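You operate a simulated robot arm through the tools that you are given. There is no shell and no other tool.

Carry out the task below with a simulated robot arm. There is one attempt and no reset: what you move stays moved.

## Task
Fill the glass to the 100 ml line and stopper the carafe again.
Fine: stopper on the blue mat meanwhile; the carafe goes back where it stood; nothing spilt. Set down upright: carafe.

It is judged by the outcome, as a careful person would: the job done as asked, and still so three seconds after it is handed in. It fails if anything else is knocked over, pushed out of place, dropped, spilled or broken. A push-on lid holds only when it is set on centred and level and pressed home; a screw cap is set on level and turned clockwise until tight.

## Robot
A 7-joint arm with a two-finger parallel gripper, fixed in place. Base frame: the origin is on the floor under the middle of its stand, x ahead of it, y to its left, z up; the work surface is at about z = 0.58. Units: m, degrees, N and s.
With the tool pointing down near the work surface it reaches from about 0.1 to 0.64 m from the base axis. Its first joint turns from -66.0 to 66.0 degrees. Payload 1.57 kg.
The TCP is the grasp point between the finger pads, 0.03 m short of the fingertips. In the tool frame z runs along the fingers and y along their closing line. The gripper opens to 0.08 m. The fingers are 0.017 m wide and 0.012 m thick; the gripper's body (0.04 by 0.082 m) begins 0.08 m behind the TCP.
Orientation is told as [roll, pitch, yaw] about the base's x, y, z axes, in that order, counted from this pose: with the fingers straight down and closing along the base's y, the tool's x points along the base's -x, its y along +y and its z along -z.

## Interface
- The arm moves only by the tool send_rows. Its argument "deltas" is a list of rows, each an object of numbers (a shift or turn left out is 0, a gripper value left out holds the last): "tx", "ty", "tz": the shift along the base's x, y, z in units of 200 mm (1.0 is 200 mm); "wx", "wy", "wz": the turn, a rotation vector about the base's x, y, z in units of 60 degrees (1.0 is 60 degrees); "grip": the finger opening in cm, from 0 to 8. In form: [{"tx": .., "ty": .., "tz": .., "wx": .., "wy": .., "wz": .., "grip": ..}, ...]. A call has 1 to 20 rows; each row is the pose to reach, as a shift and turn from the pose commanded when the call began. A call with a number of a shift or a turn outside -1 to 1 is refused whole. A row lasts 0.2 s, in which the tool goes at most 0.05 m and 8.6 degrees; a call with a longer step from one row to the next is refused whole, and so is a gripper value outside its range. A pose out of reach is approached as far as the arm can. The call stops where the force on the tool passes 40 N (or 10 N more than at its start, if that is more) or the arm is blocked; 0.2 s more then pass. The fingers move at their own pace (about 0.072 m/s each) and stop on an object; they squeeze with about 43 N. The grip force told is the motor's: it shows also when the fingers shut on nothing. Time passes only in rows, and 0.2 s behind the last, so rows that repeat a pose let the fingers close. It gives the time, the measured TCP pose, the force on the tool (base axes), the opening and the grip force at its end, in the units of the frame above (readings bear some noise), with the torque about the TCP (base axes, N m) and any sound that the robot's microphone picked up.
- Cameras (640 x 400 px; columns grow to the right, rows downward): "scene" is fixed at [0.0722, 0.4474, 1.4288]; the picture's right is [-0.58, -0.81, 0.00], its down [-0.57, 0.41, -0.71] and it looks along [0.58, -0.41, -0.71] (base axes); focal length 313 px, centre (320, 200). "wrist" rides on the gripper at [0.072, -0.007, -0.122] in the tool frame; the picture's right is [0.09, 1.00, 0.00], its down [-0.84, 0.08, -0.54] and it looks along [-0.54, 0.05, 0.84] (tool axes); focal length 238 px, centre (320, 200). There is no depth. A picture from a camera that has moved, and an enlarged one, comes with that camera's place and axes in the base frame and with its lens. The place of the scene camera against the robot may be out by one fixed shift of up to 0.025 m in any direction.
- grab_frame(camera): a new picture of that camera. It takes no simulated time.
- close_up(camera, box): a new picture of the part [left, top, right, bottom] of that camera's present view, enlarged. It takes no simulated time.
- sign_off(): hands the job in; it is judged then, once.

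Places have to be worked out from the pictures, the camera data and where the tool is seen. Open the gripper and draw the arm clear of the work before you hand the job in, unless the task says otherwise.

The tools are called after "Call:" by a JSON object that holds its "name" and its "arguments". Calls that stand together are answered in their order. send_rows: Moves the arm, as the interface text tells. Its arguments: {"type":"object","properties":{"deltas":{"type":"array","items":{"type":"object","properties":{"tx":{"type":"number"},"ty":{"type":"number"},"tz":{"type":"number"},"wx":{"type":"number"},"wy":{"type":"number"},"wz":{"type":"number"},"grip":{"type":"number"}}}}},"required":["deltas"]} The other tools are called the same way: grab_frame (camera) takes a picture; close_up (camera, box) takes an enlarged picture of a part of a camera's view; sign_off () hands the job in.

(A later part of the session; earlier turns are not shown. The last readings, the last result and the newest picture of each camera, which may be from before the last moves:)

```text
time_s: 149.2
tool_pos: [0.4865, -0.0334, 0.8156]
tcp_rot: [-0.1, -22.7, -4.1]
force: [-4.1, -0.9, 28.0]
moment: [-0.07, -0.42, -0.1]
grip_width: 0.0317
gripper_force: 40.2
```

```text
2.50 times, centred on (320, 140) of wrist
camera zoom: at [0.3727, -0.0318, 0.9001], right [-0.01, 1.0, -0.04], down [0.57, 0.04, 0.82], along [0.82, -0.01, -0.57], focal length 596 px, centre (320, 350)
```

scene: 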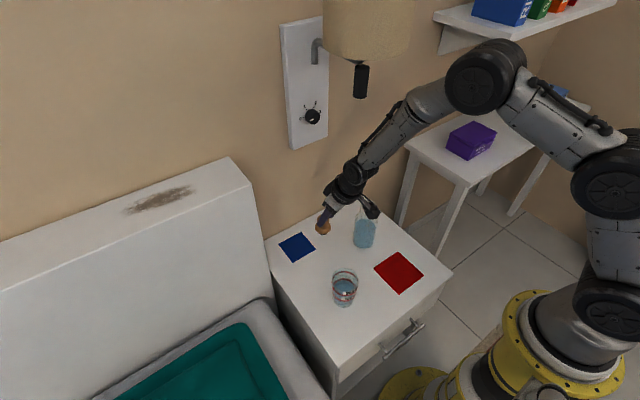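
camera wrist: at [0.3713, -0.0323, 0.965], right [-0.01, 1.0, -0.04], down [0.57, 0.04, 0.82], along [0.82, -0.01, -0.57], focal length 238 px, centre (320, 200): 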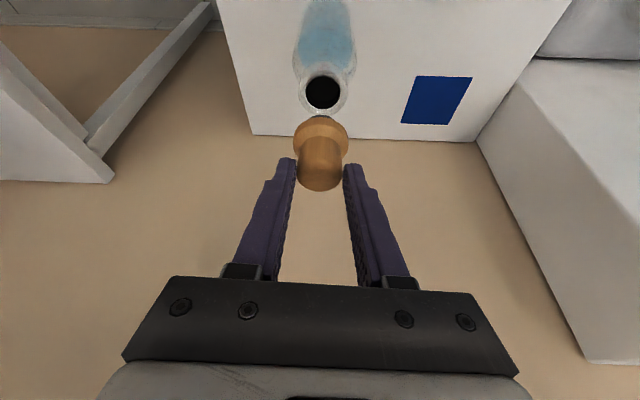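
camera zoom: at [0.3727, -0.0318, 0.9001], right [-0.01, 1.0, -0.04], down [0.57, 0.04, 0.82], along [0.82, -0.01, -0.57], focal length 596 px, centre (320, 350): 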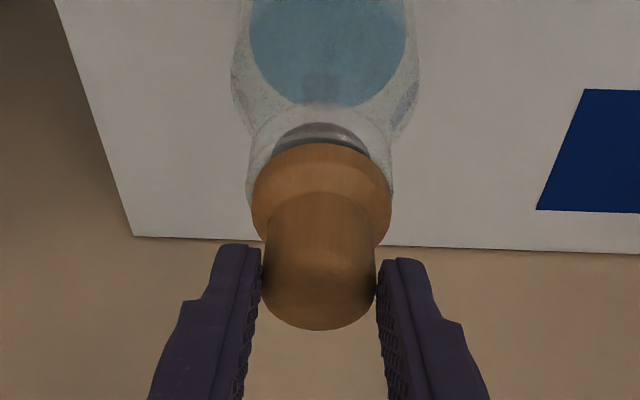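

At 28 N the stopper is nearly home but the arm's compliance has let the tool drift ~2.5 mm forward. I'll compensate by commanding a matching shift back (and 0.5° of pitch) while pressing slightly more.

Call:
{"name": "send_rows", "arguments": {"deltas": [{"tx": -0.012, "wy": 0.008}, {"tx": -0.014, "tz": -0.005, "wy": 0.01}, {"tx": -0.016, "tz": -0.01, "wy": 0.012}]}}

Call:
{"name": "close_up", "arguments": {"camera": "scene", "box": [340, 170, 400, 250]}}

Call:
{"name": "close_up", "arguments": {"camera": "wrist", "box": [240, 60, 400, 220]}}

```text
time_s: 150.0
tool_pos: [0.4833, -0.0348, 0.8133]
tcp_rot: [-0.2, -22.2, -4.0]
force: [3.1, -2.6, 27.6]
moment: [-0.13, -0.91, -0.12]
grip_width: 0.0316
gripper_force: 39.9
```

```text
5.00 times, centred on (370, 210) of scene
camera zoom: at [0.0718, 0.4473, 1.4288], right [-0.58, -0.81, 0.0], down [-0.57, 0.41, -0.71], along [0.58, -0.41, -0.71], focal length 1563 px, centre (70, 150)
```

zoom: 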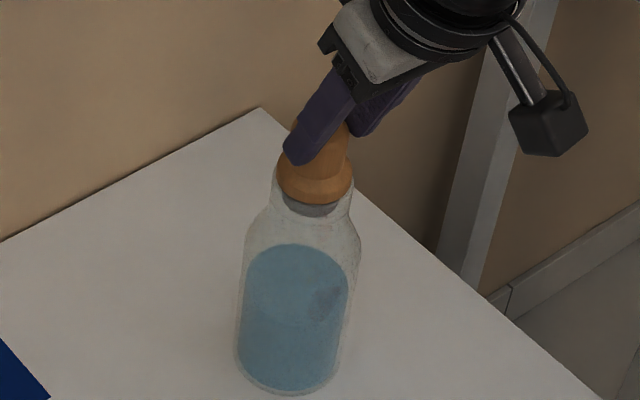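

```text
2.50 times, centred on (320, 140) of wrist
camera zoom: at [0.3716, -0.0315, 0.9003], right [-0.01, 1.0, -0.04], down [0.57, 0.04, 0.82], along [0.82, -0.01, -0.57], focal length 596 px, centre (320, 350)
```

zoom: 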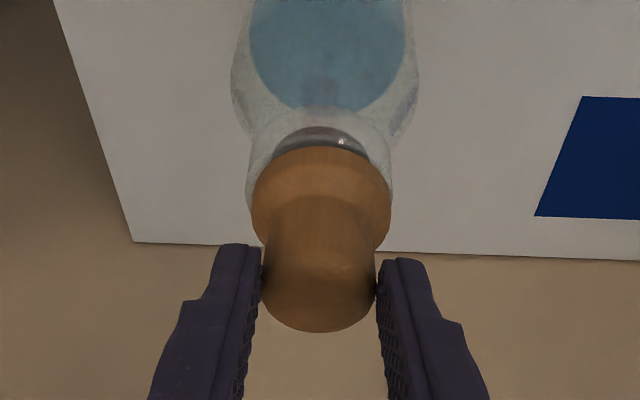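

Now TCP z=0.813, at or below the original seated grip height. Let me compare with the original seated picture using the same crop.

Call:
{"name": "close_up", "arguments": {"camera": "scene", "box": [340, 185, 390, 255]}}

Call:
{"name": "close_up", "arguments": {"camera": "scene", "box": [352, 190, 382, 215]}}

```text
5.71 times, centred on (365, 220) of scene
camera zoom: at [0.0718, 0.4473, 1.4288], right [-0.58, -0.81, 0.0], down [-0.57, 0.41, -0.71], along [0.58, -0.41, -0.71], focal length 1787 px, centre (63, 86)
```

zoom: 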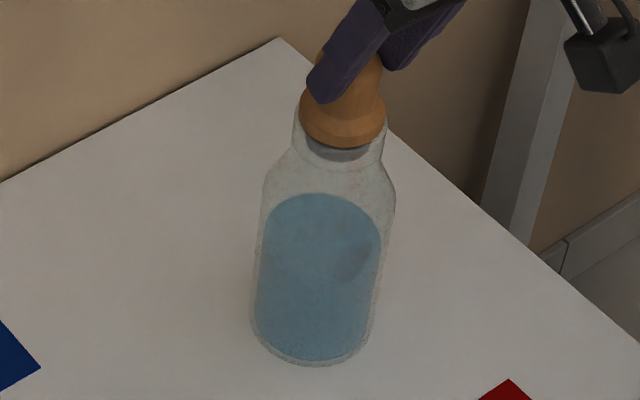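

```text
16.00 times, centred on (367, 202) of scene
camera zoom: at [0.0718, 0.4473, 1.4288], right [-0.58, -0.81, 0.0], down [-0.57, 0.41, -0.71], along [0.58, -0.41, -0.71], focal length 5003 px, centre (-432, 160)
```

zoom: 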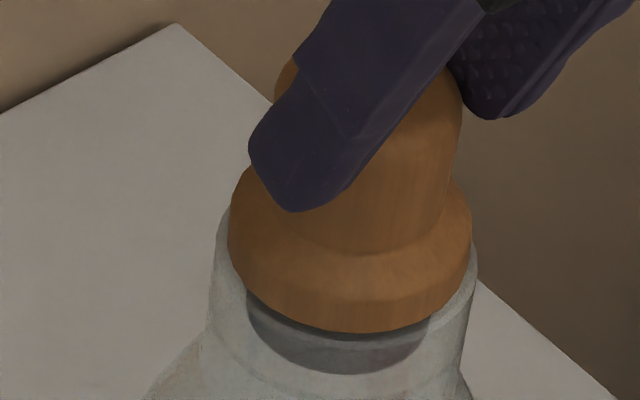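

The flange-to-base distance in this crop (219 px) matches the original seated picture (220 px), so it's home or within a millimetre. I'll unload the arm to zero force before opening the fingers.

Call:
{"name": "send_rows", "arguments": {"deltas": [{"tx": 0.008, "tz": 0.008, "wy": -0.006}, {"tx": 0.013, "tz": 0.014, "wy": -0.01}, {"tx": 0.013, "tz": 0.014, "wy": -0.01}]}}

```text
time_s: 150.8
tool_pos: [0.4843, -0.0325, 0.8149]
tcp_rot: [0.0, -22.4, -4.0]
force: [2.2, -1.7, 20.4]
moment: [-0.08, -0.5, -0.1]
grip_width: 0.0314
gripper_force: 40.2
```

Still 20 N of preload; easing off further.

Call:
{"name": "send_rows", "arguments": {"deltas": [{"tz": 0.007}, {"tz": 0.013}, {"tz": 0.013}]}}

Call:
{"name": "close_up", "arguments": {"camera": "scene", "box": [352, 190, 382, 215]}}

```text
time_s: 151.6
tool_pos: [0.4811, -0.0326, 0.814]
tcp_rot: [-0.1, -22.0, -3.9]
force: [3.9, 0.7, 7.7]
moment: [-0.04, -1.02, 0.05]
grip_width: 0.0317
gripper_force: 40.2
```

```text
16.00 times, centred on (367, 202) of scene
camera zoom: at [0.0721, 0.4474, 1.4288], right [-0.58, -0.81, 0.0], down [-0.57, 0.41, -0.71], along [0.58, -0.41, -0.71], focal length 5003 px, centre (-432, 160)
```

zoom: 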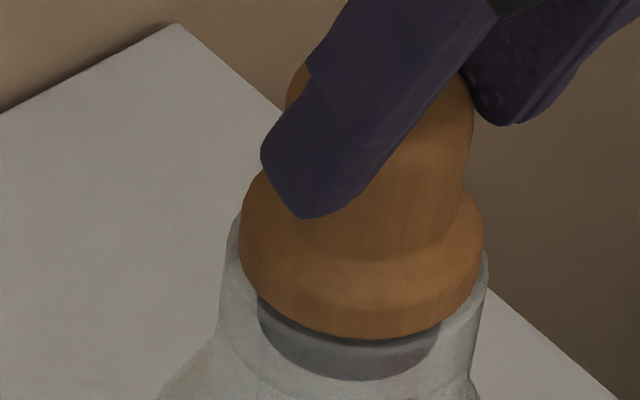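

The tool is pulling the carafe's top slightly (x drifted back 2 mm, a 1 N·m moment). I'll shift +2 mm in x to bring it upright, and then release.

Call:
{"name": "send_rows", "arguments": {"deltas": [{"tx": 0.008, "tz": 0.004}, {"tx": 0.012, "tz": 0.008}, {"tx": 0.012, "tz": 0.008}]}}

```text
time_s: 152.4
tool_pos: [0.4837, -0.0339, 0.8153]
tcp_rot: [-0.1, -21.7, -4.2]
force: [-0.3, 0.7, -0.3]
moment: [0.02, 0.02, 0.03]
grip_width: 0.0315
gripper_force: 40.0
```

All forces are near zero now. Opening the fingers.

Call:
{"name": "send_rows", "arguments": {"deltas": [{"grip": 3.6}, {"grip": 4.5}, {"grip": 6}, {"grip": 6}]}}

Call:
{"name": "close_up", "arguments": {"camera": "scene", "box": [340, 185, 390, 255]}}

Call:
{"name": "close_up", "arguments": {"camera": "scene", "box": [352, 190, 382, 215]}}

Call:
{"name": "close_up", "arguments": {"camera": "wrist", "box": [240, 60, 400, 220]}}

```text
time_s: 153.4
tool_pos: [0.486, -0.0338, 0.8163]
tcp_rot: [0.0, -22.1, -4.0]
force: [-0.9, -0.4, 0.0]
moment: [0.0, -0.01, 0.0]
grip_width: 0.0597
gripper_force: 0.0
```

```text
5.71 times, centred on (365, 220) of scene
camera zoom: at [0.0722, 0.4474, 1.4288], right [-0.58, -0.81, 0.0], down [-0.57, 0.41, -0.71], along [0.58, -0.41, -0.71], focal length 1787 px, centre (63, 86)
```

zoom: 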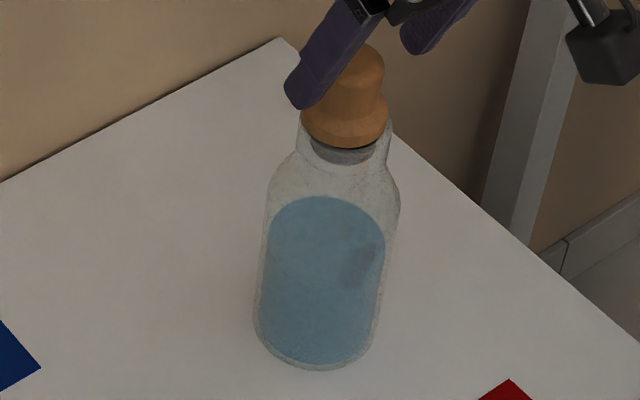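

```text
16.00 times, centred on (367, 202) of scene
camera zoom: at [0.0722, 0.4474, 1.4288], right [-0.58, -0.81, 0.0], down [-0.57, 0.41, -0.71], along [0.58, -0.41, -0.71], focal length 5003 px, centre (-432, 160)
```

zoom: 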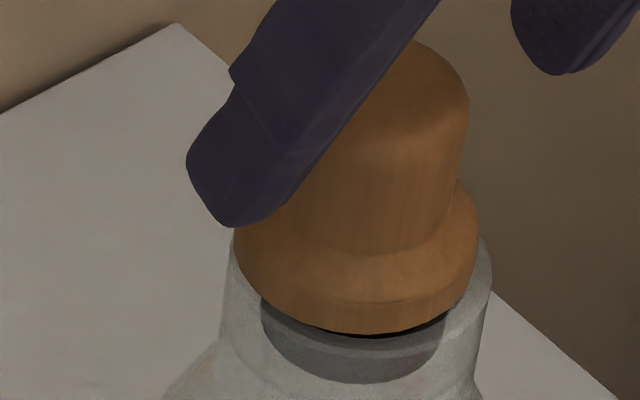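

```text
2.50 times, centred on (320, 140) of wrist
camera zoom: at [0.3727, -0.0325, 0.9032], right [-0.01, 1.0, -0.04], down [0.58, 0.04, 0.82], along [0.82, -0.01, -0.58], focal length 596 px, centre (320, 350)
```

zoom: 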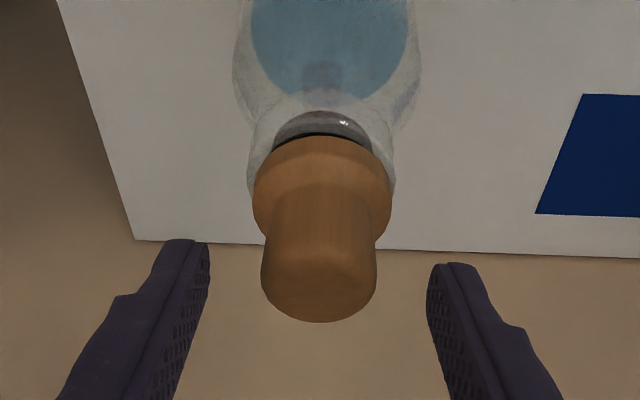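

Released and standing. The flange isn't quite flush though: a thin dark gap shows on one side, so it needs pressing home from directly above. I'll lift off, close the fingers, and press down on the centre of the knob.

Call:
{"name": "send_rows", "arguments": {"deltas": [{"tz": 0.05, "grip": 7}, {"tz": 0.12, "grip": 7}, {"tz": 0.2, "grip": 7}, {"tz": 0.28, "grip": 7}, {"tz": 0.28, "grip": 3}, {"tz": 0.28, "grip": 0}, {"tz": 0.28, "grip": 0}, {"tz": 0.28, "grip": 0}]}}

Call:
{"name": "grab_frame", "arguments": {"camera": "wrist"}}

Call:
{"name": "close_up", "arguments": {"camera": "scene", "box": [340, 185, 390, 255]}}

Call:
{"name": "close_up", "arguments": {"camera": "scene", "box": [352, 190, 382, 215]}}

```text
time_s: 155.2
tool_pos: [0.4856, -0.0326, 0.8727]
tcp_rot: [-0.1, -22.1, -4.0]
force: [0.3, 0.0, -0.4]
moment: [0.03, 0.01, 0.03]
grip_width: 0.0001
gripper_force: 21.3
```

```text
taken
camera wrist: at [0.3736, -0.0313, 0.9593], right [-0.01, 1.0, -0.04], down [0.58, 0.04, 0.82], along [0.82, -0.01, -0.58], focal length 238 px, centre (320, 200)
```

wrist: 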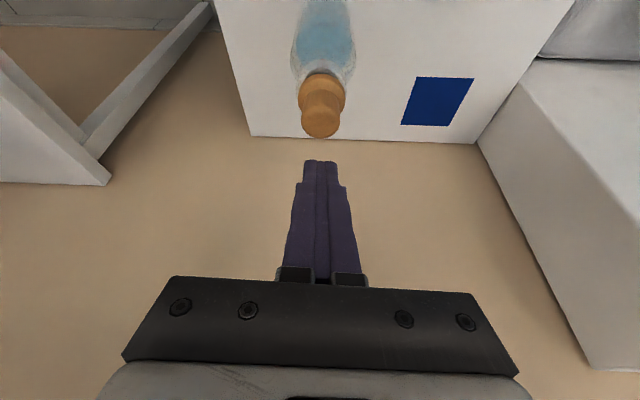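

```text
5.71 times, centred on (365, 220) of scene
camera zoom: at [0.0722, 0.4474, 1.4288], right [-0.58, -0.81, 0.0], down [-0.57, 0.41, -0.71], along [0.58, -0.41, -0.71], focal length 1787 px, centre (63, 86)
```

zoom: 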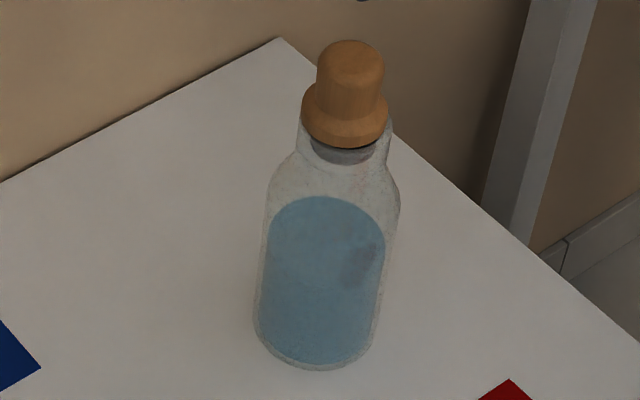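

```text
16.00 times, centred on (367, 202) of scene
camera zoom: at [0.0722, 0.4474, 1.4288], right [-0.58, -0.81, 0.0], down [-0.57, 0.41, -0.71], along [0.58, -0.41, -0.71], focal length 5003 px, centre (-432, 160)
```

zoom: 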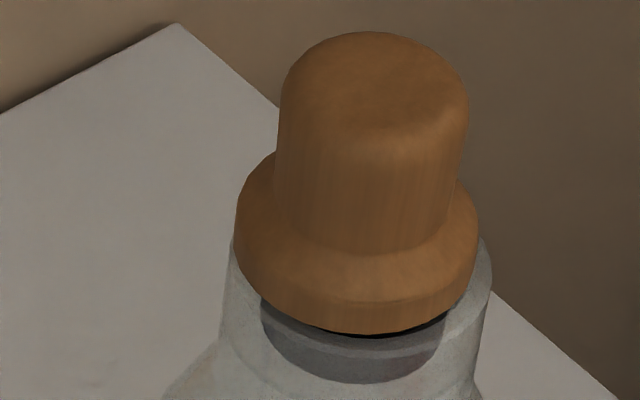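

Let me measure the knob's position precisely relative to the closed fingertips before pressing.

Call:
{"name": "close_up", "arguments": {"camera": "wrist", "box": [270, 50, 370, 180]}}

```text
3.08 times, centred on (320, 115) of wrist
camera zoom: at [0.3736, -0.0313, 0.9593], right [-0.01, 1.0, -0.04], down [0.58, 0.04, 0.82], along [0.82, -0.01, -0.58], focal length 733 px, centre (320, 462)
```

zoom: 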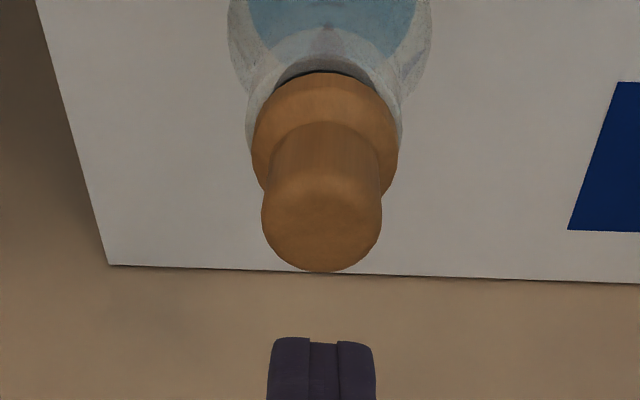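

Knob centre is at (0.4916, -0.035). Positioning the closed fingertips over it and descending to just above contact.

Call:
{"name": "send_rows", "arguments": {"deltas": [{"tx": 0.0135, "ty": -0.0075, "tz": -0.04}, {"tx": 0.0135, "ty": -0.0075, "tz": -0.08}, {"tx": 0.0135, "ty": -0.0075, "tz": -0.12}, {"tx": 0.0135, "ty": -0.0075, "tz": -0.15}, {"tx": 0.0135, "ty": -0.0075, "tz": -0.165}, {"tx": 0.0135, "ty": -0.0075, "tz": -0.165}]}}

Call:
{"name": "close_up", "arguments": {"camera": "wrist", "box": [270, 90, 370, 220]}}

Call:
{"name": "close_up", "arguments": {"camera": "scene", "box": [345, 165, 395, 215]}}

```text
time_s: 156.6
tool_pos: [0.4879, -0.0333, 0.8405]
tcp_rot: [-0.1, -22.1, -4.1]
force: [-0.1, 0.0, -0.1]
moment: [0.02, 0.02, 0.01]
grip_width: 0.0
gripper_force: 21.5
```

```text
3.08 times, centred on (320, 155) of wrist
camera zoom: at [0.3763, -0.0326, 0.9264], right [-0.01, 1.0, -0.04], down [0.58, 0.04, 0.82], along [0.82, -0.01, -0.58], focal length 733 px, centre (320, 338)
```

zoom: 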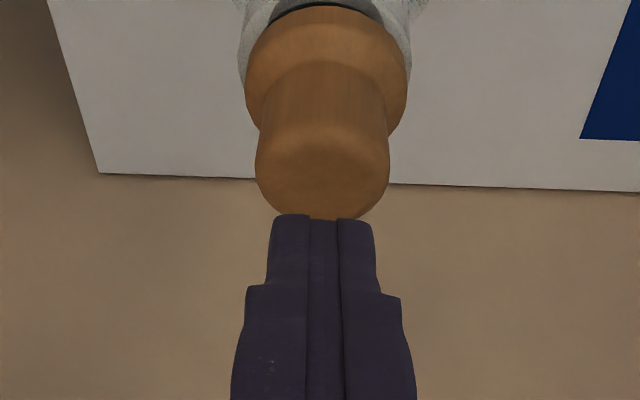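

```text
8.00 times, centred on (370, 190) of scene
camera zoom: at [0.0722, 0.4474, 1.4288], right [-0.58, -0.81, 0.0], down [-0.57, 0.41, -0.71], along [0.58, -0.41, -0.71], focal length 2501 px, centre (-80, 280)
```

zoom: 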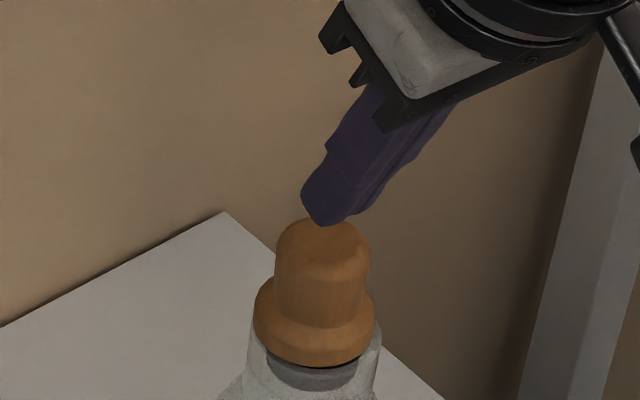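

Fingertips are about 5 mm above the centre of the knob. Lowering to contact.

Call:
{"name": "send_rows", "arguments": {"deltas": [{"tz": -0.0075}, {"tz": -0.015}, {"tz": -0.0225}, {"tz": -0.03}, {"tz": -0.03}]}}

Call:
{"name": "close_up", "arguments": {"camera": "scene", "box": [345, 165, 395, 215]}}

```text
time_s: 157.8
tool_pos: [0.4874, -0.0343, 0.8334]
tcp_rot: [0.0, -22.0, -4.0]
force: [0.5, -0.3, -0.8]
moment: [-0.01, 0.01, 0.0]
grip_width: 0.0
gripper_force: 21.6
```

```text
8.00 times, centred on (370, 190) of scene
camera zoom: at [0.0722, 0.4474, 1.4288], right [-0.58, -0.81, 0.0], down [-0.57, 0.41, -0.71], along [0.58, -0.41, -0.71], focal length 2501 px, centre (-80, 280)
```

zoom: 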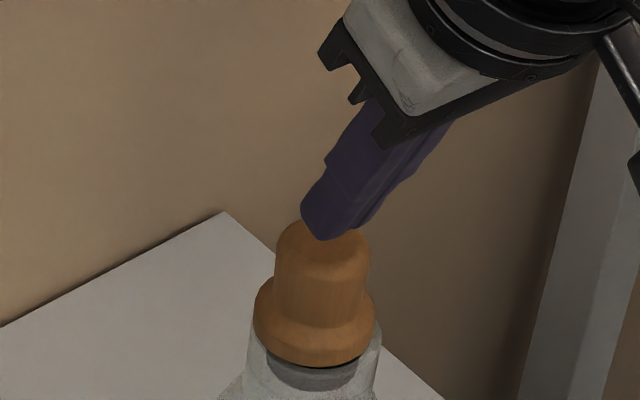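

Nearly touching, and well centred on the knob. Pressing on: 1 mm steps.

Call:
{"name": "send_rows", "arguments": {"deltas": [{"tz": -0.006}, {"tz": -0.012}, {"tz": -0.018}, {"tz": -0.018}]}}

```text
time_s: 158.8
tool_pos: [0.4877, -0.0345, 0.8285]
tcp_rot: [-0.1, -22.0, -4.1]
force: [-0.7, -0.1, 0.5]
moment: [-0.01, 0.0, 0.0]
grip_width: 0.0
gripper_force: 21.5
```

No contact yet; continuing in 0.8 mm steps.

Call:
{"name": "send_rows", "arguments": {"deltas": [{"tz": -0.004}, {"tz": -0.008}, {"tz": -0.012}, {"tz": -0.012}]}}

Call:
{"name": "close_up", "arguments": {"camera": "scene", "box": [345, 165, 395, 215]}}

```text
time_s: 159.8
tool_pos: [0.487, -0.0352, 0.8283]
tcp_rot: [-0.1, -22.1, -4.0]
force: [0.7, 0.3, 0.4]
moment: [-0.02, 0.02, -0.01]
grip_width: 0.0001
gripper_force: 21.3
```

```text
8.00 times, centred on (370, 190) of scene
camera zoom: at [0.0722, 0.4474, 1.4288], right [-0.58, -0.81, 0.0], down [-0.57, 0.41, -0.71], along [0.58, -0.41, -0.71], focal length 2501 px, centre (-80, 280)
```

zoom: 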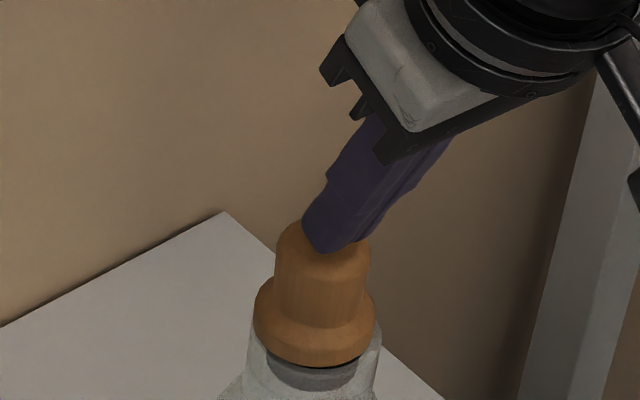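

Just about touching. Continuing in small steps.

Call:
{"name": "send_rows", "arguments": {"deltas": [{"tz": -0.004}, {"tz": -0.008}, {"tz": -0.012}, {"tz": -0.012}]}}

```text
time_s: 160.8
tool_pos: [0.4868, -0.0349, 0.8256]
tcp_rot: [-0.1, -22.1, -4.0]
force: [0.3, -0.2, -0.2]
moment: [0.01, 0.0, 0.01]
grip_width: 0.0001
gripper_force: 21.4
```

Still no contact force; let me check that the fingertips are really above the knob and not passing beside it.

Call:
{"name": "close_up", "arguments": {"camera": "wrist", "box": [270, 90, 370, 220]}}

Call:
{"name": "close_up", "arguments": {"camera": "scene", "box": [352, 180, 382, 205]}}

```text
3.08 times, centred on (320, 155) of wrist
camera zoom: at [0.3753, -0.0332, 0.9115], right [-0.01, 1.0, -0.04], down [0.58, 0.04, 0.82], along [0.82, -0.01, -0.58], focal length 733 px, centre (320, 338)
```

zoom: 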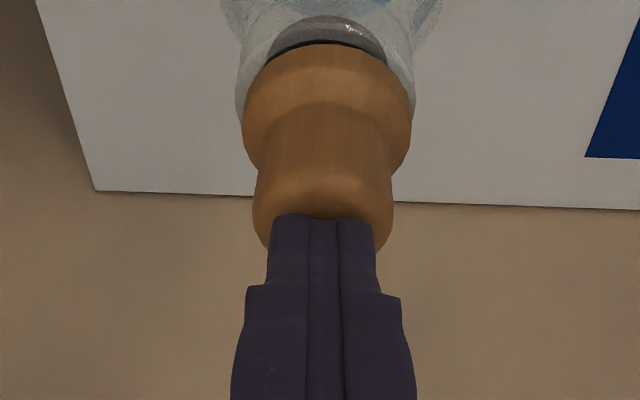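

```text
16.00 times, centred on (367, 192) of scene
camera zoom: at [0.0722, 0.4474, 1.4288], right [-0.58, -0.81, 0.0], down [-0.57, 0.41, -0.71], along [0.58, -0.41, -0.71], focal length 5003 px, centre (-432, 320)
```

zoom: 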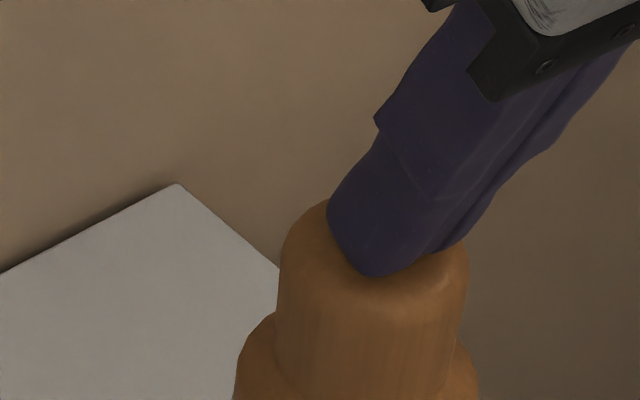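

The tips are right over the knob's centre and about to touch. Continuing.

Call:
{"name": "send_rows", "arguments": {"deltas": [{"tz": -0.004}, {"tz": -0.008}, {"tz": -0.012}, {"tz": -0.016}, {"tz": -0.016}]}}

```text
time_s: 162.0
tool_pos: [0.4884, -0.0345, 0.8245]
tcp_rot: [-0.1, -22.5, -4.0]
force: [-5.6, 0.5, 27.7]
moment: [-0.01, 0.06, -0.03]
grip_width: 0.0
gripper_force: 21.1
```

Now pressing with 28 N squarely on the knob. Checking the gap.

Call:
{"name": "close_up", "arguments": {"camera": "scene", "box": [352, 190, 382, 215]}}

Call:
{"name": "close_up", "arguments": {"camera": "scene", "box": [340, 185, 390, 255]}}

```text
16.00 times, centred on (367, 202) of scene
camera zoom: at [0.0716, 0.4474, 1.4288], right [-0.58, -0.81, 0.0], down [-0.57, 0.41, -0.71], along [0.58, -0.41, -0.71], focal length 5003 px, centre (-432, 160)
```

zoom: 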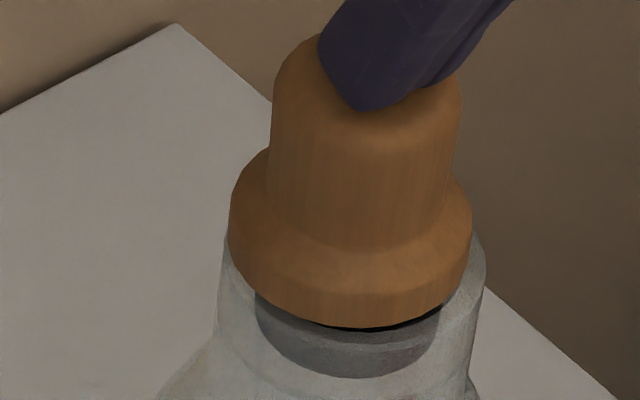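

```text
5.71 times, centred on (365, 220) of scene
camera zoom: at [0.0716, 0.4474, 1.4288], right [-0.58, -0.81, 0.0], down [-0.57, 0.41, -0.71], along [0.58, -0.41, -0.71], focal length 1787 px, centre (63, 86)
```

zoom: 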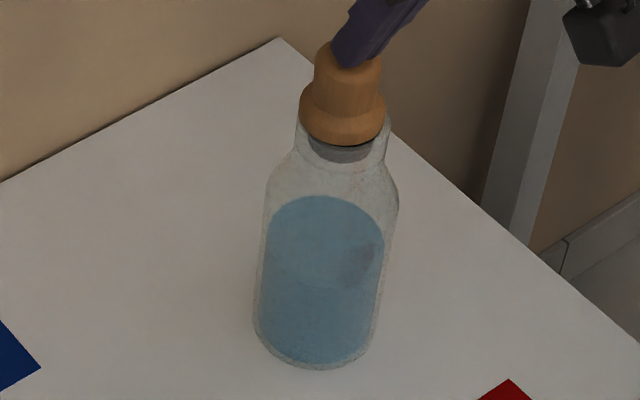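

There's still a slight gap on one side. I'll increase the press toward the 40 N limit, compensating for the small forward drift.

Call:
{"name": "send_rows", "arguments": {"deltas": [{"tx": -0.006, "tz": -0.003}, {"tx": -0.008, "tz": -0.006}, {"tx": -0.009, "tz": -0.009}]}}

Call:
{"name": "close_up", "arguments": {"camera": "scene", "box": [352, 190, 382, 215]}}

```text
time_s: 162.8
tool_pos: [0.4886, -0.0342, 0.8246]
tcp_rot: [0.0, -22.7, -4.0]
force: [-6.5, 1.3, 38.1]
moment: [0.01, 0.09, 0.0]
grip_width: 0.0
gripper_force: 21.7
```

```text
16.00 times, centred on (367, 202) of scene
camera zoom: at [0.0714, 0.4475, 1.4288], right [-0.58, -0.81, 0.0], down [-0.57, 0.41, -0.71], along [0.58, -0.41, -0.71], focal length 5003 px, centre (-432, 160)
```

zoom: 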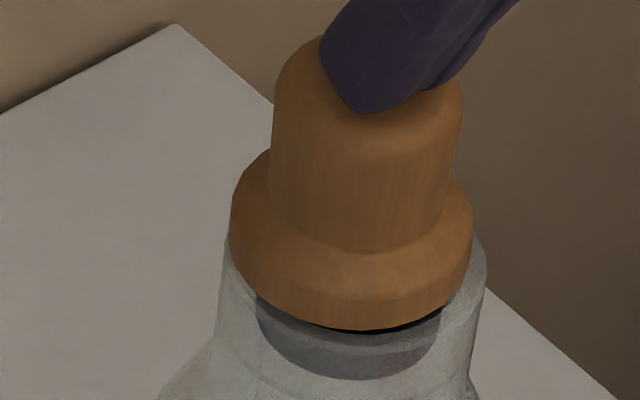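

At 38 N it hasn't levelled: the wrist and scene views both show the gap on the robot side (-x, slightly -y), i.e. the stopper leans forward a little. I'll lift off and press on that high side of the knob instead.

Call:
{"name": "send_rows", "arguments": {"deltas": [{"tz": 0.03}, {"tz": 0.06}, {"tz": 0.09}, {"tx": -0.036, "ty": -0.015, "tz": 0.09}, {"tx": -0.036, "ty": -0.015, "tz": 0.09}]}}

Call:
{"name": "close_up", "arguments": {"camera": "wrist", "box": [270, 60, 370, 190]}}

Call:
{"name": "close_up", "arguments": {"camera": "scene", "box": [352, 190, 382, 215]}}

```text
time_s: 164.0
tool_pos: [0.4775, -0.0368, 0.8376]
tcp_rot: [-0.1, -21.9, -3.9]
force: [0.2, 0.3, -0.2]
moment: [0.01, 0.01, 0.0]
grip_width: 0.0001
gripper_force: 21.3
```

```text
3.08 times, centred on (320, 125) of wrist
camera zoom: at [0.3654, -0.0363, 0.9247], right [-0.01, 1.0, -0.04], down [0.58, 0.04, 0.82], along [0.82, -0.01, -0.58], focal length 733 px, centre (320, 431)
```

zoom: 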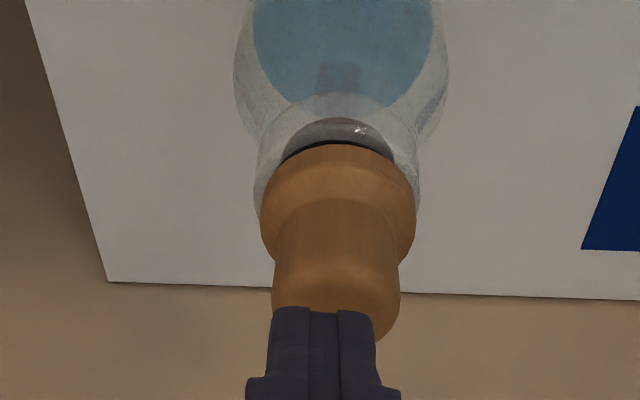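

```text
16.00 times, centred on (367, 202) of scene
camera zoom: at [0.0722, 0.4474, 1.4288], right [-0.58, -0.81, 0.0], down [-0.57, 0.41, -0.71], along [0.58, -0.41, -0.71], focal length 5003 px, centre (-432, 160)
```

zoom: 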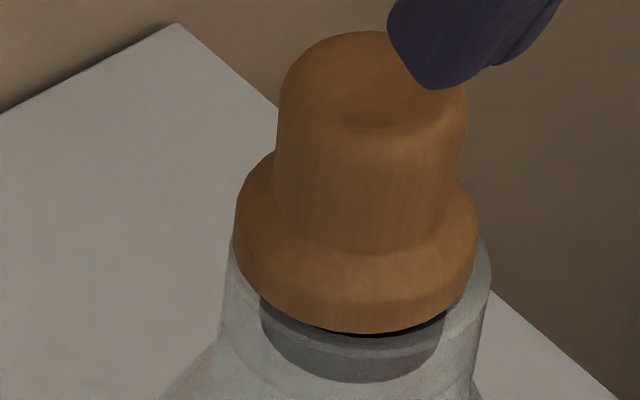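

The lean is purely forward (gap on the robot side). The fingertips are now over that side of the knob; pressing down there.

Call:
{"name": "send_rows", "arguments": {"deltas": [{"tz": -0.02}, {"tz": -0.04}, {"tz": -0.05}, {"tz": -0.056}, {"tz": -0.06}, {"tz": -0.064}]}}

```text
time_s: 165.4
tool_pos: [0.4781, -0.0362, 0.8257]
tcp_rot: [-0.2, -22.1, -4.0]
force: [-0.1, -0.3, -0.4]
moment: [0.0, 0.0, 0.02]
grip_width: 0.0
gripper_force: 21.9
```

Call:
{"name": "send_rows", "arguments": {"deltas": [{"tz": -0.004}, {"tz": -0.008}, {"tz": -0.012}, {"tz": -0.016}, {"tz": -0.02}]}}

Call:
{"name": "close_up", "arguments": {"camera": "scene", "box": [352, 190, 382, 215]}}

```text
time_s: 166.6
tool_pos: [0.4803, -0.037, 0.8244]
tcp_rot: [-0.1, -22.5, -4.0]
force: [-5.9, 0.9, 23.2]
moment: [0.05, 0.06, 0.0]
grip_width: 0.0
gripper_force: 21.5
```

```text
16.00 times, centred on (367, 202) of scene
camera zoom: at [0.0717, 0.4474, 1.4288], right [-0.58, -0.81, 0.0], down [-0.57, 0.41, -0.71], along [0.58, -0.41, -0.71], focal length 5003 px, centre (-432, 160)
```

zoom: 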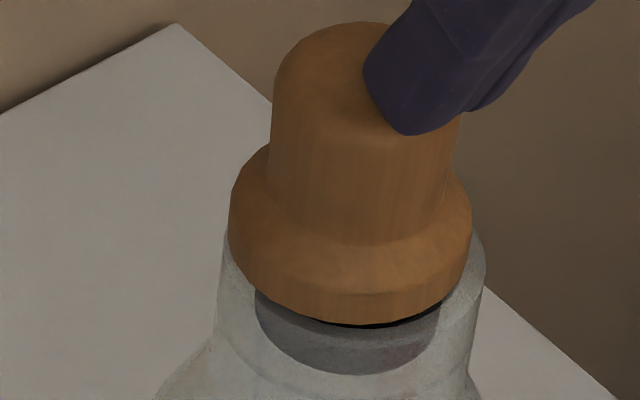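

23 N on the high side. Pressing further to just under 40 N.

Call:
{"name": "send_rows", "arguments": {"deltas": [{"tx": -0.008, "tz": -0.006}, {"tx": -0.01, "tz": -0.012}, {"tx": -0.01, "tz": -0.015}]}}

Call:
{"name": "close_up", "arguments": {"camera": "scene", "box": [352, 190, 382, 215]}}

Call:
{"name": "close_up", "arguments": {"camera": "wrist", "box": [270, 60, 370, 190]}}

```text
time_s: 167.3
tool_pos: [0.4818, -0.0365, 0.8248]
tcp_rot: [-0.1, -22.9, -4.0]
force: [-2.4, 0.2, 5.8]
moment: [0.06, 0.01, 0.0]
grip_width: 0.0001
gripper_force: 21.3
stopped in row 3: the force on the tool passed its limit at 41 N (the readings are from after the stop); the commanded pose is now the measured one
```

```text
16.00 times, centred on (367, 202) of scene
camera zoom: at [0.072, 0.4474, 1.4288], right [-0.58, -0.81, 0.0], down [-0.57, 0.41, -0.71], along [0.58, -0.41, -0.71], focal length 5003 px, centre (-432, 160)
```

zoom: 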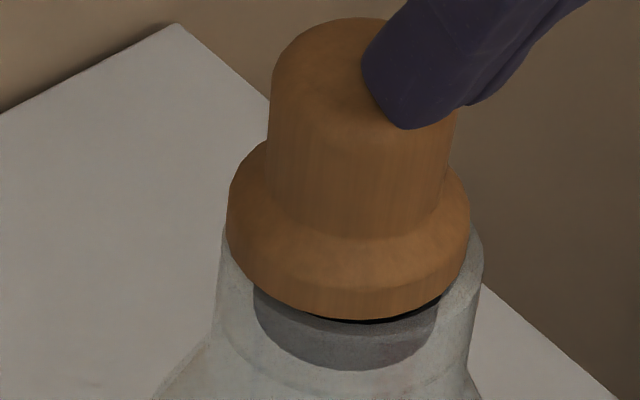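

```text
3.08 times, centred on (320, 125) of wrist
camera zoom: at [0.368, -0.0362, 0.9095], right [-0.01, 1.0, -0.04], down [0.56, 0.04, 0.82], along [0.83, -0.01, -0.56], focal length 733 px, centre (320, 431)
```

zoom: 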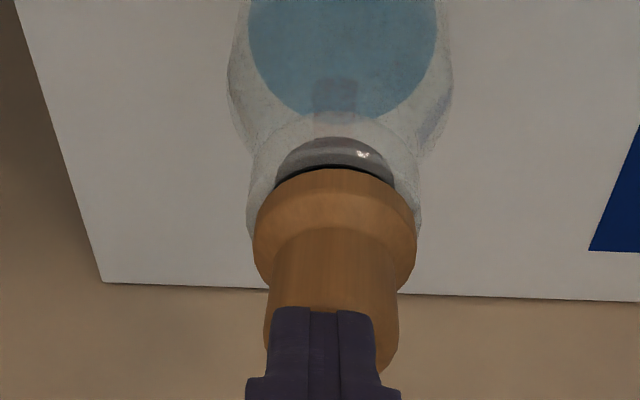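

The press hit the 40 N limit without levelling it, and I can see why: as the arm loads up it drifts forward, dragging the knob with ~6 N sideways. I'll lift, re-place on the robot side of the knob, and press again while cancelling that sideways force step by step.

Call:
{"name": "send_rows", "arguments": {"deltas": [{"tz": 0.015}, {"tz": 0.03}, {"tx": -0.02, "tz": 0.03}, {"tx": -0.02, "tz": 0.03}]}}

Call:
{"name": "close_up", "arguments": {"camera": "scene", "box": [340, 185, 390, 255]}}

Call:
{"name": "close_up", "arguments": {"camera": "wrist", "box": [270, 60, 370, 190]}}

```text
time_s: 168.3
tool_pos: [0.4773, -0.0379, 0.8305]
tcp_rot: [-0.1, -22.7, -4.2]
force: [-0.2, -0.9, -0.6]
moment: [-0.02, -0.02, -0.05]
grip_width: 0.0001
gripper_force: 21.8
```

```text
5.71 times, centred on (365, 220) of scene
camera zoom: at [0.0722, 0.4474, 1.4288], right [-0.58, -0.81, 0.0], down [-0.57, 0.41, -0.71], along [0.58, -0.41, -0.71], focal length 1787 px, centre (63, 86)
```

zoom: 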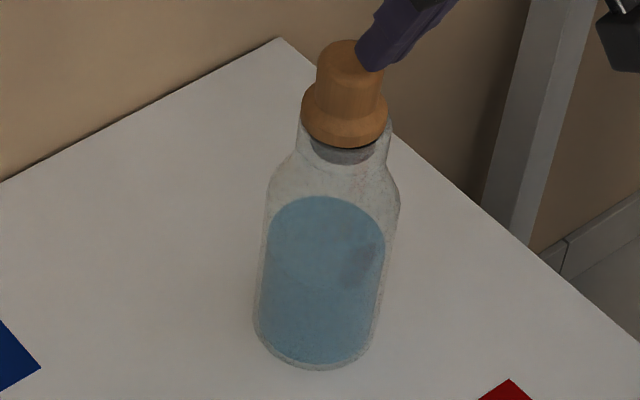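

```text
3.08 times, centred on (320, 125) of wrist
camera zoom: at [0.3638, -0.0369, 0.9149], right [-0.01, 1.0, -0.04], down [0.57, 0.04, 0.82], along [0.82, -0.01, -0.57], focal length 733 px, centre (320, 431)
```

zoom: 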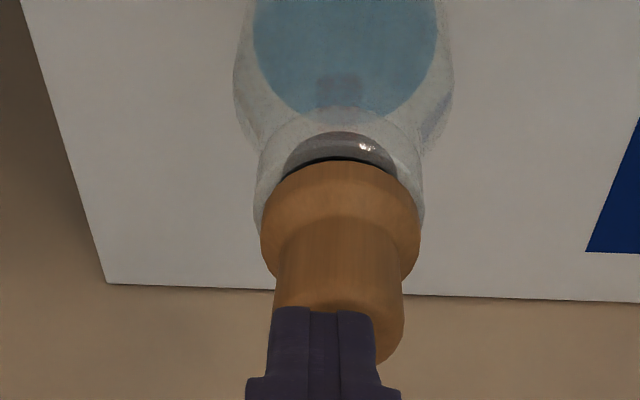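

The carafe base hasn't moved and the gap looks slightly smaller. I'll centre in y (+4 mm) and press again in small steps, checking the side force.

Call:
{"name": "send_rows", "arguments": {"deltas": [{"ty": 0.02}, {"ty": 0.02, "tz": -0.015}, {"ty": 0.02, "tz": -0.03}, {"ty": 0.02, "tz": -0.036}, {"ty": 0.02, "tz": -0.042}]}}

```text
time_s: 169.5
tool_pos: [0.4789, -0.0333, 0.8233]
tcp_rot: [0.0, -23.1, -4.0]
force: [-5.2, 0.5, 16.9]
moment: [-0.05, 0.01, -0.02]
grip_width: 0.0
gripper_force: 21.4
```

17 N down but 5 N sideways already. Shifting the command back 1.5 mm to cancel it.

Call:
{"name": "send_rows", "arguments": {"deltas": [{"tx": -0.008}, {"tx": -0.008}]}}

```text
time_s: 170.1
tool_pos: [0.4779, -0.0333, 0.8224]
tcp_rot: [-0.1, -23.1, -4.0]
force: [-1.8, 0.3, 23.1]
moment: [-0.02, -0.08, -0.02]
grip_width: 0.0
gripper_force: 21.1
```

Side force down to 1.8 N and the press is at 23 N. More of both.

Call:
{"name": "send_rows", "arguments": {"deltas": [{"tx": -0.008, "tz": -0.004}, {"tx": -0.012, "tz": -0.008}]}}

Call:
{"name": "close_up", "arguments": {"camera": "scene", "box": [352, 190, 382, 215]}}

Call:
{"name": "close_up", "arguments": {"camera": "wrist", "box": [270, 60, 370, 190]}}

```text
time_s: 170.7
tool_pos: [0.4763, -0.0346, 0.823]
tcp_rot: [-0.1, -23.3, -4.0]
force: [0.5, 0.0, 26.6]
moment: [-0.04, -0.19, 0.01]
grip_width: 0.0
gripper_force: 21.3
```

```text
16.00 times, centred on (367, 202) of scene
camera zoom: at [0.0717, 0.4474, 1.4288], right [-0.58, -0.81, 0.0], down [-0.57, 0.41, -0.71], along [0.58, -0.41, -0.71], focal length 5003 px, centre (-432, 160)
```

zoom: 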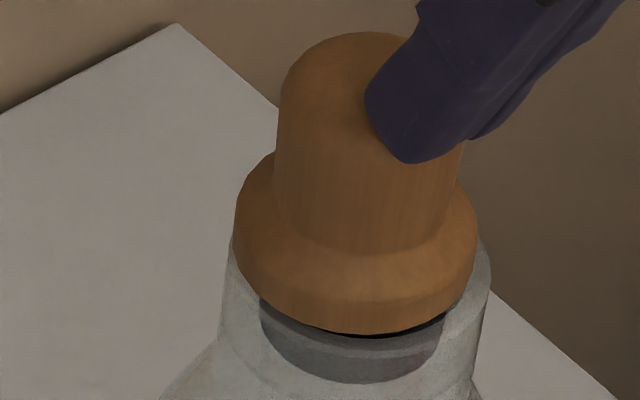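

```text
3.08 times, centred on (320, 125) of wrist
camera zoom: at [0.362, -0.0325, 0.9069], right [-0.01, 1.0, -0.04], down [0.56, 0.04, 0.83], along [0.83, -0.01, -0.56], focal length 733 px, centre (320, 431)
```

zoom: 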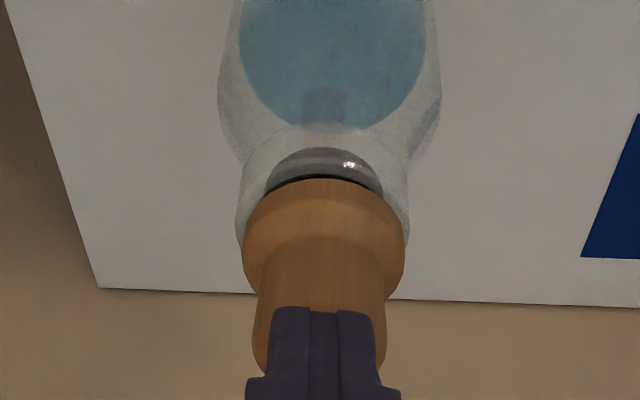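

Side force is nil with 27 N straight down on the high side. Increasing toward 38 N.

Call:
{"name": "send_rows", "arguments": {"deltas": [{"tx": -0.006, "tz": -0.005}, {"tx": -0.01, "tz": -0.01}]}}

Call:
{"name": "close_up", "arguments": {"camera": "scene", "box": [352, 190, 382, 215]}}

```text
time_s: 171.3
tool_pos: [0.4752, -0.0345, 0.8225]
tcp_rot: [-0.1, -23.6, -4.0]
force: [2.8, 0.2, 29.2]
moment: [-0.03, -0.31, 0.0]
grip_width: 0.0
gripper_force: 20.9
```

```text
16.00 times, centred on (367, 202) of scene
camera zoom: at [0.0717, 0.4474, 1.4288], right [-0.58, -0.81, 0.0], down [-0.57, 0.41, -0.71], along [0.58, -0.41, -0.71], focal length 5003 px, centre (-432, 160)
```

zoom: 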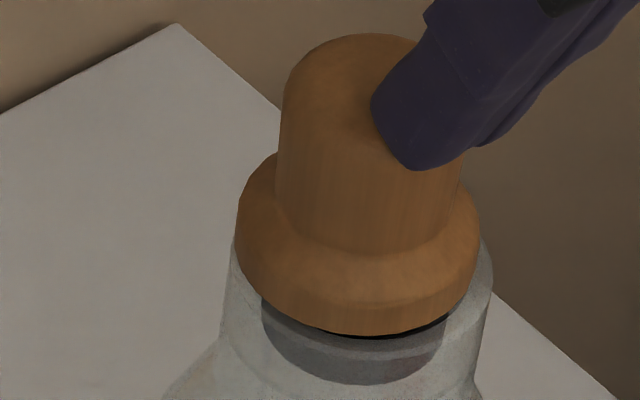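

No visible change. Let me zoom in on the gap from the wrist side to understand its direction.

Call:
{"name": "close_up", "arguments": {"camera": "wrist", "box": [292, 100, 352, 140]}}

Call:
{"name": "close_up", "arguments": {"camera": "scene", "box": [357, 200, 377, 213]}}

```text
10.00 times, centred on (322, 120) of wrist
camera zoom: at [0.36, -0.0325, 0.906], right [-0.01, 1.0, -0.04], down [0.56, 0.04, 0.83], along [0.83, -0.01, -0.56], focal length 2384 px, centre (300, 1000)
```

zoom: 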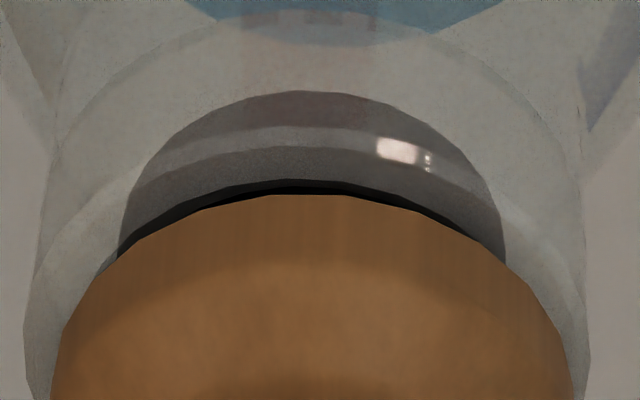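

```text
16.00 times, centred on (367, 206) of scene
camera zoom: at [0.0717, 0.4474, 1.4288], right [-0.58, -0.81, 0.0], down [-0.57, 0.41, -0.71], along [0.58, -0.41, -0.71], focal length 5003 px, centre (-432, 96)
```

zoom: 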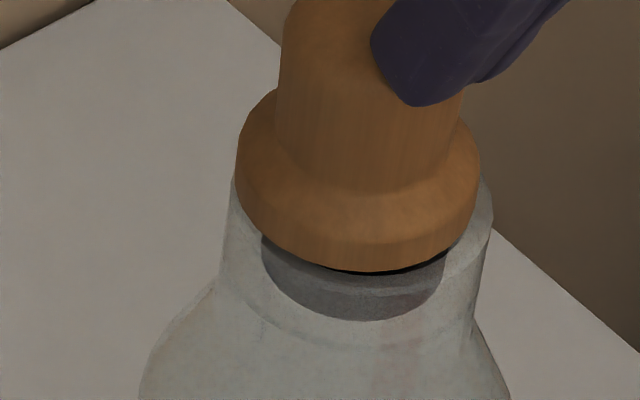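

The gap is biggest toward -x and -y together (about 1.5 mm there, closed on the opposite side: ~3° lean). I'll lift, shift to press on that diagonal edge of the knob.

Call:
{"name": "send_rows", "arguments": {"deltas": [{"tz": 0.02}, {"tz": 0.045}, {"tx": 0.018, "ty": -0.03, "tz": 0.045}, {"tx": 0.018, "ty": -0.03, "tz": 0.045}]}}

Call:
{"name": "send_rows", "arguments": {"deltas": [{"tz": -0.015}, {"tz": -0.025}, {"tx": -0.005, "tz": -0.035}, {"tx": -0.008, "tz": -0.042}]}}

```text
time_s: 172.3
tool_pos: [0.4725, -0.0394, 0.8261]
tcp_rot: [-0.1, -22.5, -4.0]
force: [-1.1, 0.4, -0.3]
moment: [-0.05, 0.01, -0.04]
grip_width: 0.0002
gripper_force: 21.4
```

```text
time_s: 173.3
tool_pos: [0.4761, -0.0386, 0.8236]
tcp_rot: [-0.1, -23.4, -3.9]
force: [-6.3, 1.1, 29.9]
moment: [0.07, -0.11, 0.01]
grip_width: 0.0
gripper_force: 21.3
```

30 N down, with 6 N sideways; cancelling the sideways part.

Call:
{"name": "send_rows", "arguments": {"deltas": [{"tx": -0.008}, {"tx": -0.014}, {"tx": -0.014}]}}

Call:
{"name": "close_up", "arguments": {"camera": "wrist", "box": [292, 100, 352, 140]}}

Call:
{"name": "close_up", "arguments": {"camera": "scene", "box": [357, 200, 377, 213]}}

```text
time_s: 174.1
tool_pos: [0.4736, -0.0386, 0.8226]
tcp_rot: [-0.1, -23.3, -4.1]
force: [-0.9, 4.1, 29.4]
moment: [0.17, -0.28, 0.06]
grip_width: 0.0002
gripper_force: 21.2
```

```text
10.00 times, centred on (322, 120) of wrist
camera zoom: at [0.3593, -0.0384, 0.9058], right [-0.01, 1.0, -0.04], down [0.56, 0.04, 0.83], along [0.83, -0.01, -0.56], focal length 2384 px, centre (300, 1000)
```

zoom: 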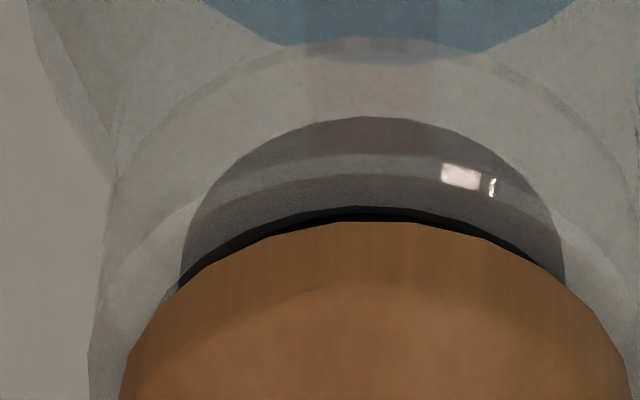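

```text
16.00 times, centred on (367, 206) of scene
camera zoom: at [0.0717, 0.4475, 1.4288], right [-0.58, -0.81, 0.0], down [-0.57, 0.41, -0.71], along [0.58, -0.41, -0.71], focal length 5003 px, centre (-432, 96)
```

zoom: 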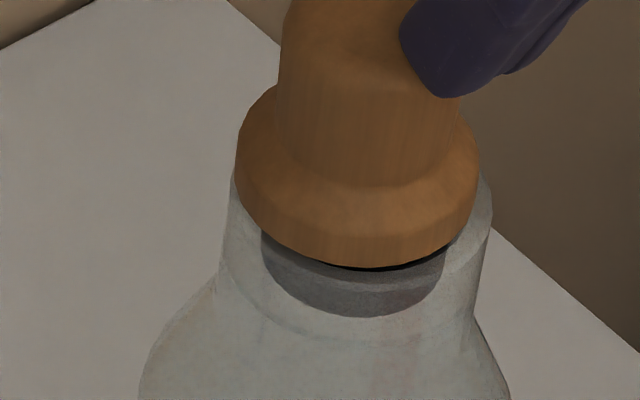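

Pressing alone won't level it. Better: re-grip the knob (the flat pads will square it sideways), lift it slightly, rotate it level in pitch, and re-seat it while cancelling the drift. First lift off and open.

Call:
{"name": "send_rows", "arguments": {"deltas": [{"tz": 0.04}, {"tz": 0.1}, {"tz": 0.18}, {"tz": 0.24}, {"tz": 0.24, "tx": 0.05, "ty": 0.02, "grip": 4}, {"tz": 0.24, "tx": 0.05, "ty": 0.02, "grip": 7}, {"tz": 0.24, "tx": 0.05, "ty": 0.02, "grip": 7}]}}

Call:
{"name": "close_up", "arguments": {"camera": "wrist", "box": [260, 50, 380, 180]}}

Call:
{"name": "close_up", "arguments": {"camera": "scene", "box": [340, 185, 390, 255]}}

```text
time_s: 175.7
tool_pos: [0.4814, -0.0361, 0.8666]
tcp_rot: [-0.1, -22.8, -4.0]
force: [-1.1, 0.8, 0.0]
moment: [-0.06, 0.01, -0.01]
grip_width: 0.07
gripper_force: 0.1
```

```text
3.08 times, centred on (320, 115) of wrist
camera zoom: at [0.3669, -0.0344, 0.9513], right [-0.01, 1.0, -0.04], down [0.57, 0.04, 0.82], along [0.82, -0.01, -0.57], focal length 733 px, centre (320, 462)
```

zoom: 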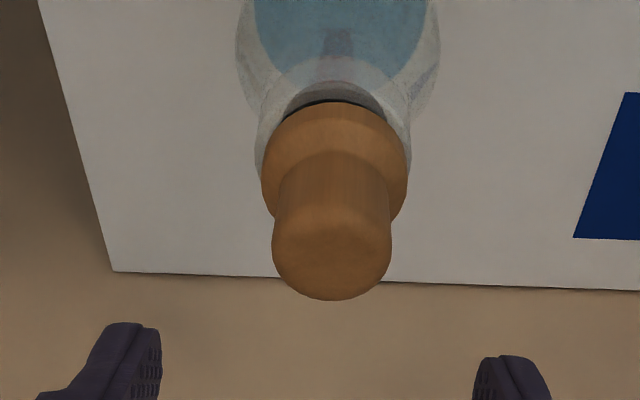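

```text
5.71 times, centred on (365, 220) of scene
camera zoom: at [0.0722, 0.4474, 1.4288], right [-0.58, -0.81, 0.0], down [-0.57, 0.41, -0.71], along [0.58, -0.41, -0.71], focal length 1787 px, centre (63, 86)
```

zoom: 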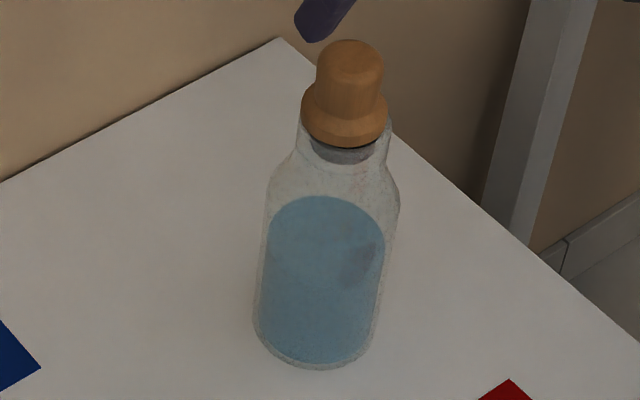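

The knob is centred between the open fingers. Correcting the pitch back to -22° and descending to grip it.

Call:
{"name": "send_rows", "arguments": {"deltas": [{"wy": 0.0133, "tx": 0.005, "tz": -0.05}, {"wy": 0.0133, "tx": 0.005, "tz": -0.11}, {"wy": 0.0133, "tx": 0.005, "tz": -0.17}, {"wy": 0.0133, "tx": 0.005, "tz": -0.22}, {"wy": 0.0133, "tx": 0.005, "tz": -0.255}, {"wy": 0.0133, "tx": 0.005, "tz": -0.255}]}}

Call:
{"name": "close_up", "arguments": {"camera": "wrist", "box": [240, 90, 400, 250]}}

```text
time_s: 177.1
tool_pos: [0.4796, -0.0355, 0.8157]
tcp_rot: [-0.2, -22.0, -4.0]
force: [-0.3, 0.5, -0.9]
moment: [-0.02, 0.01, 0.03]
grip_width: 0.0701
gripper_force: 0.0
```

```text
2.50 times, centred on (320, 170) of wrist
camera zoom: at [0.3679, -0.0342, 0.9016], right [-0.01, 1.0, -0.04], down [0.58, 0.04, 0.82], along [0.82, -0.01, -0.58], focal length 596 px, centre (320, 275)
```

zoom: 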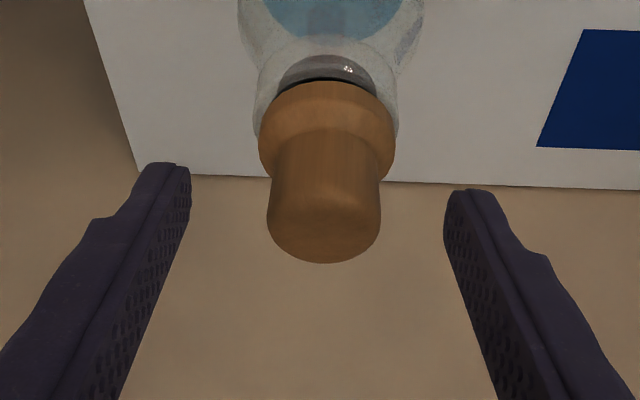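

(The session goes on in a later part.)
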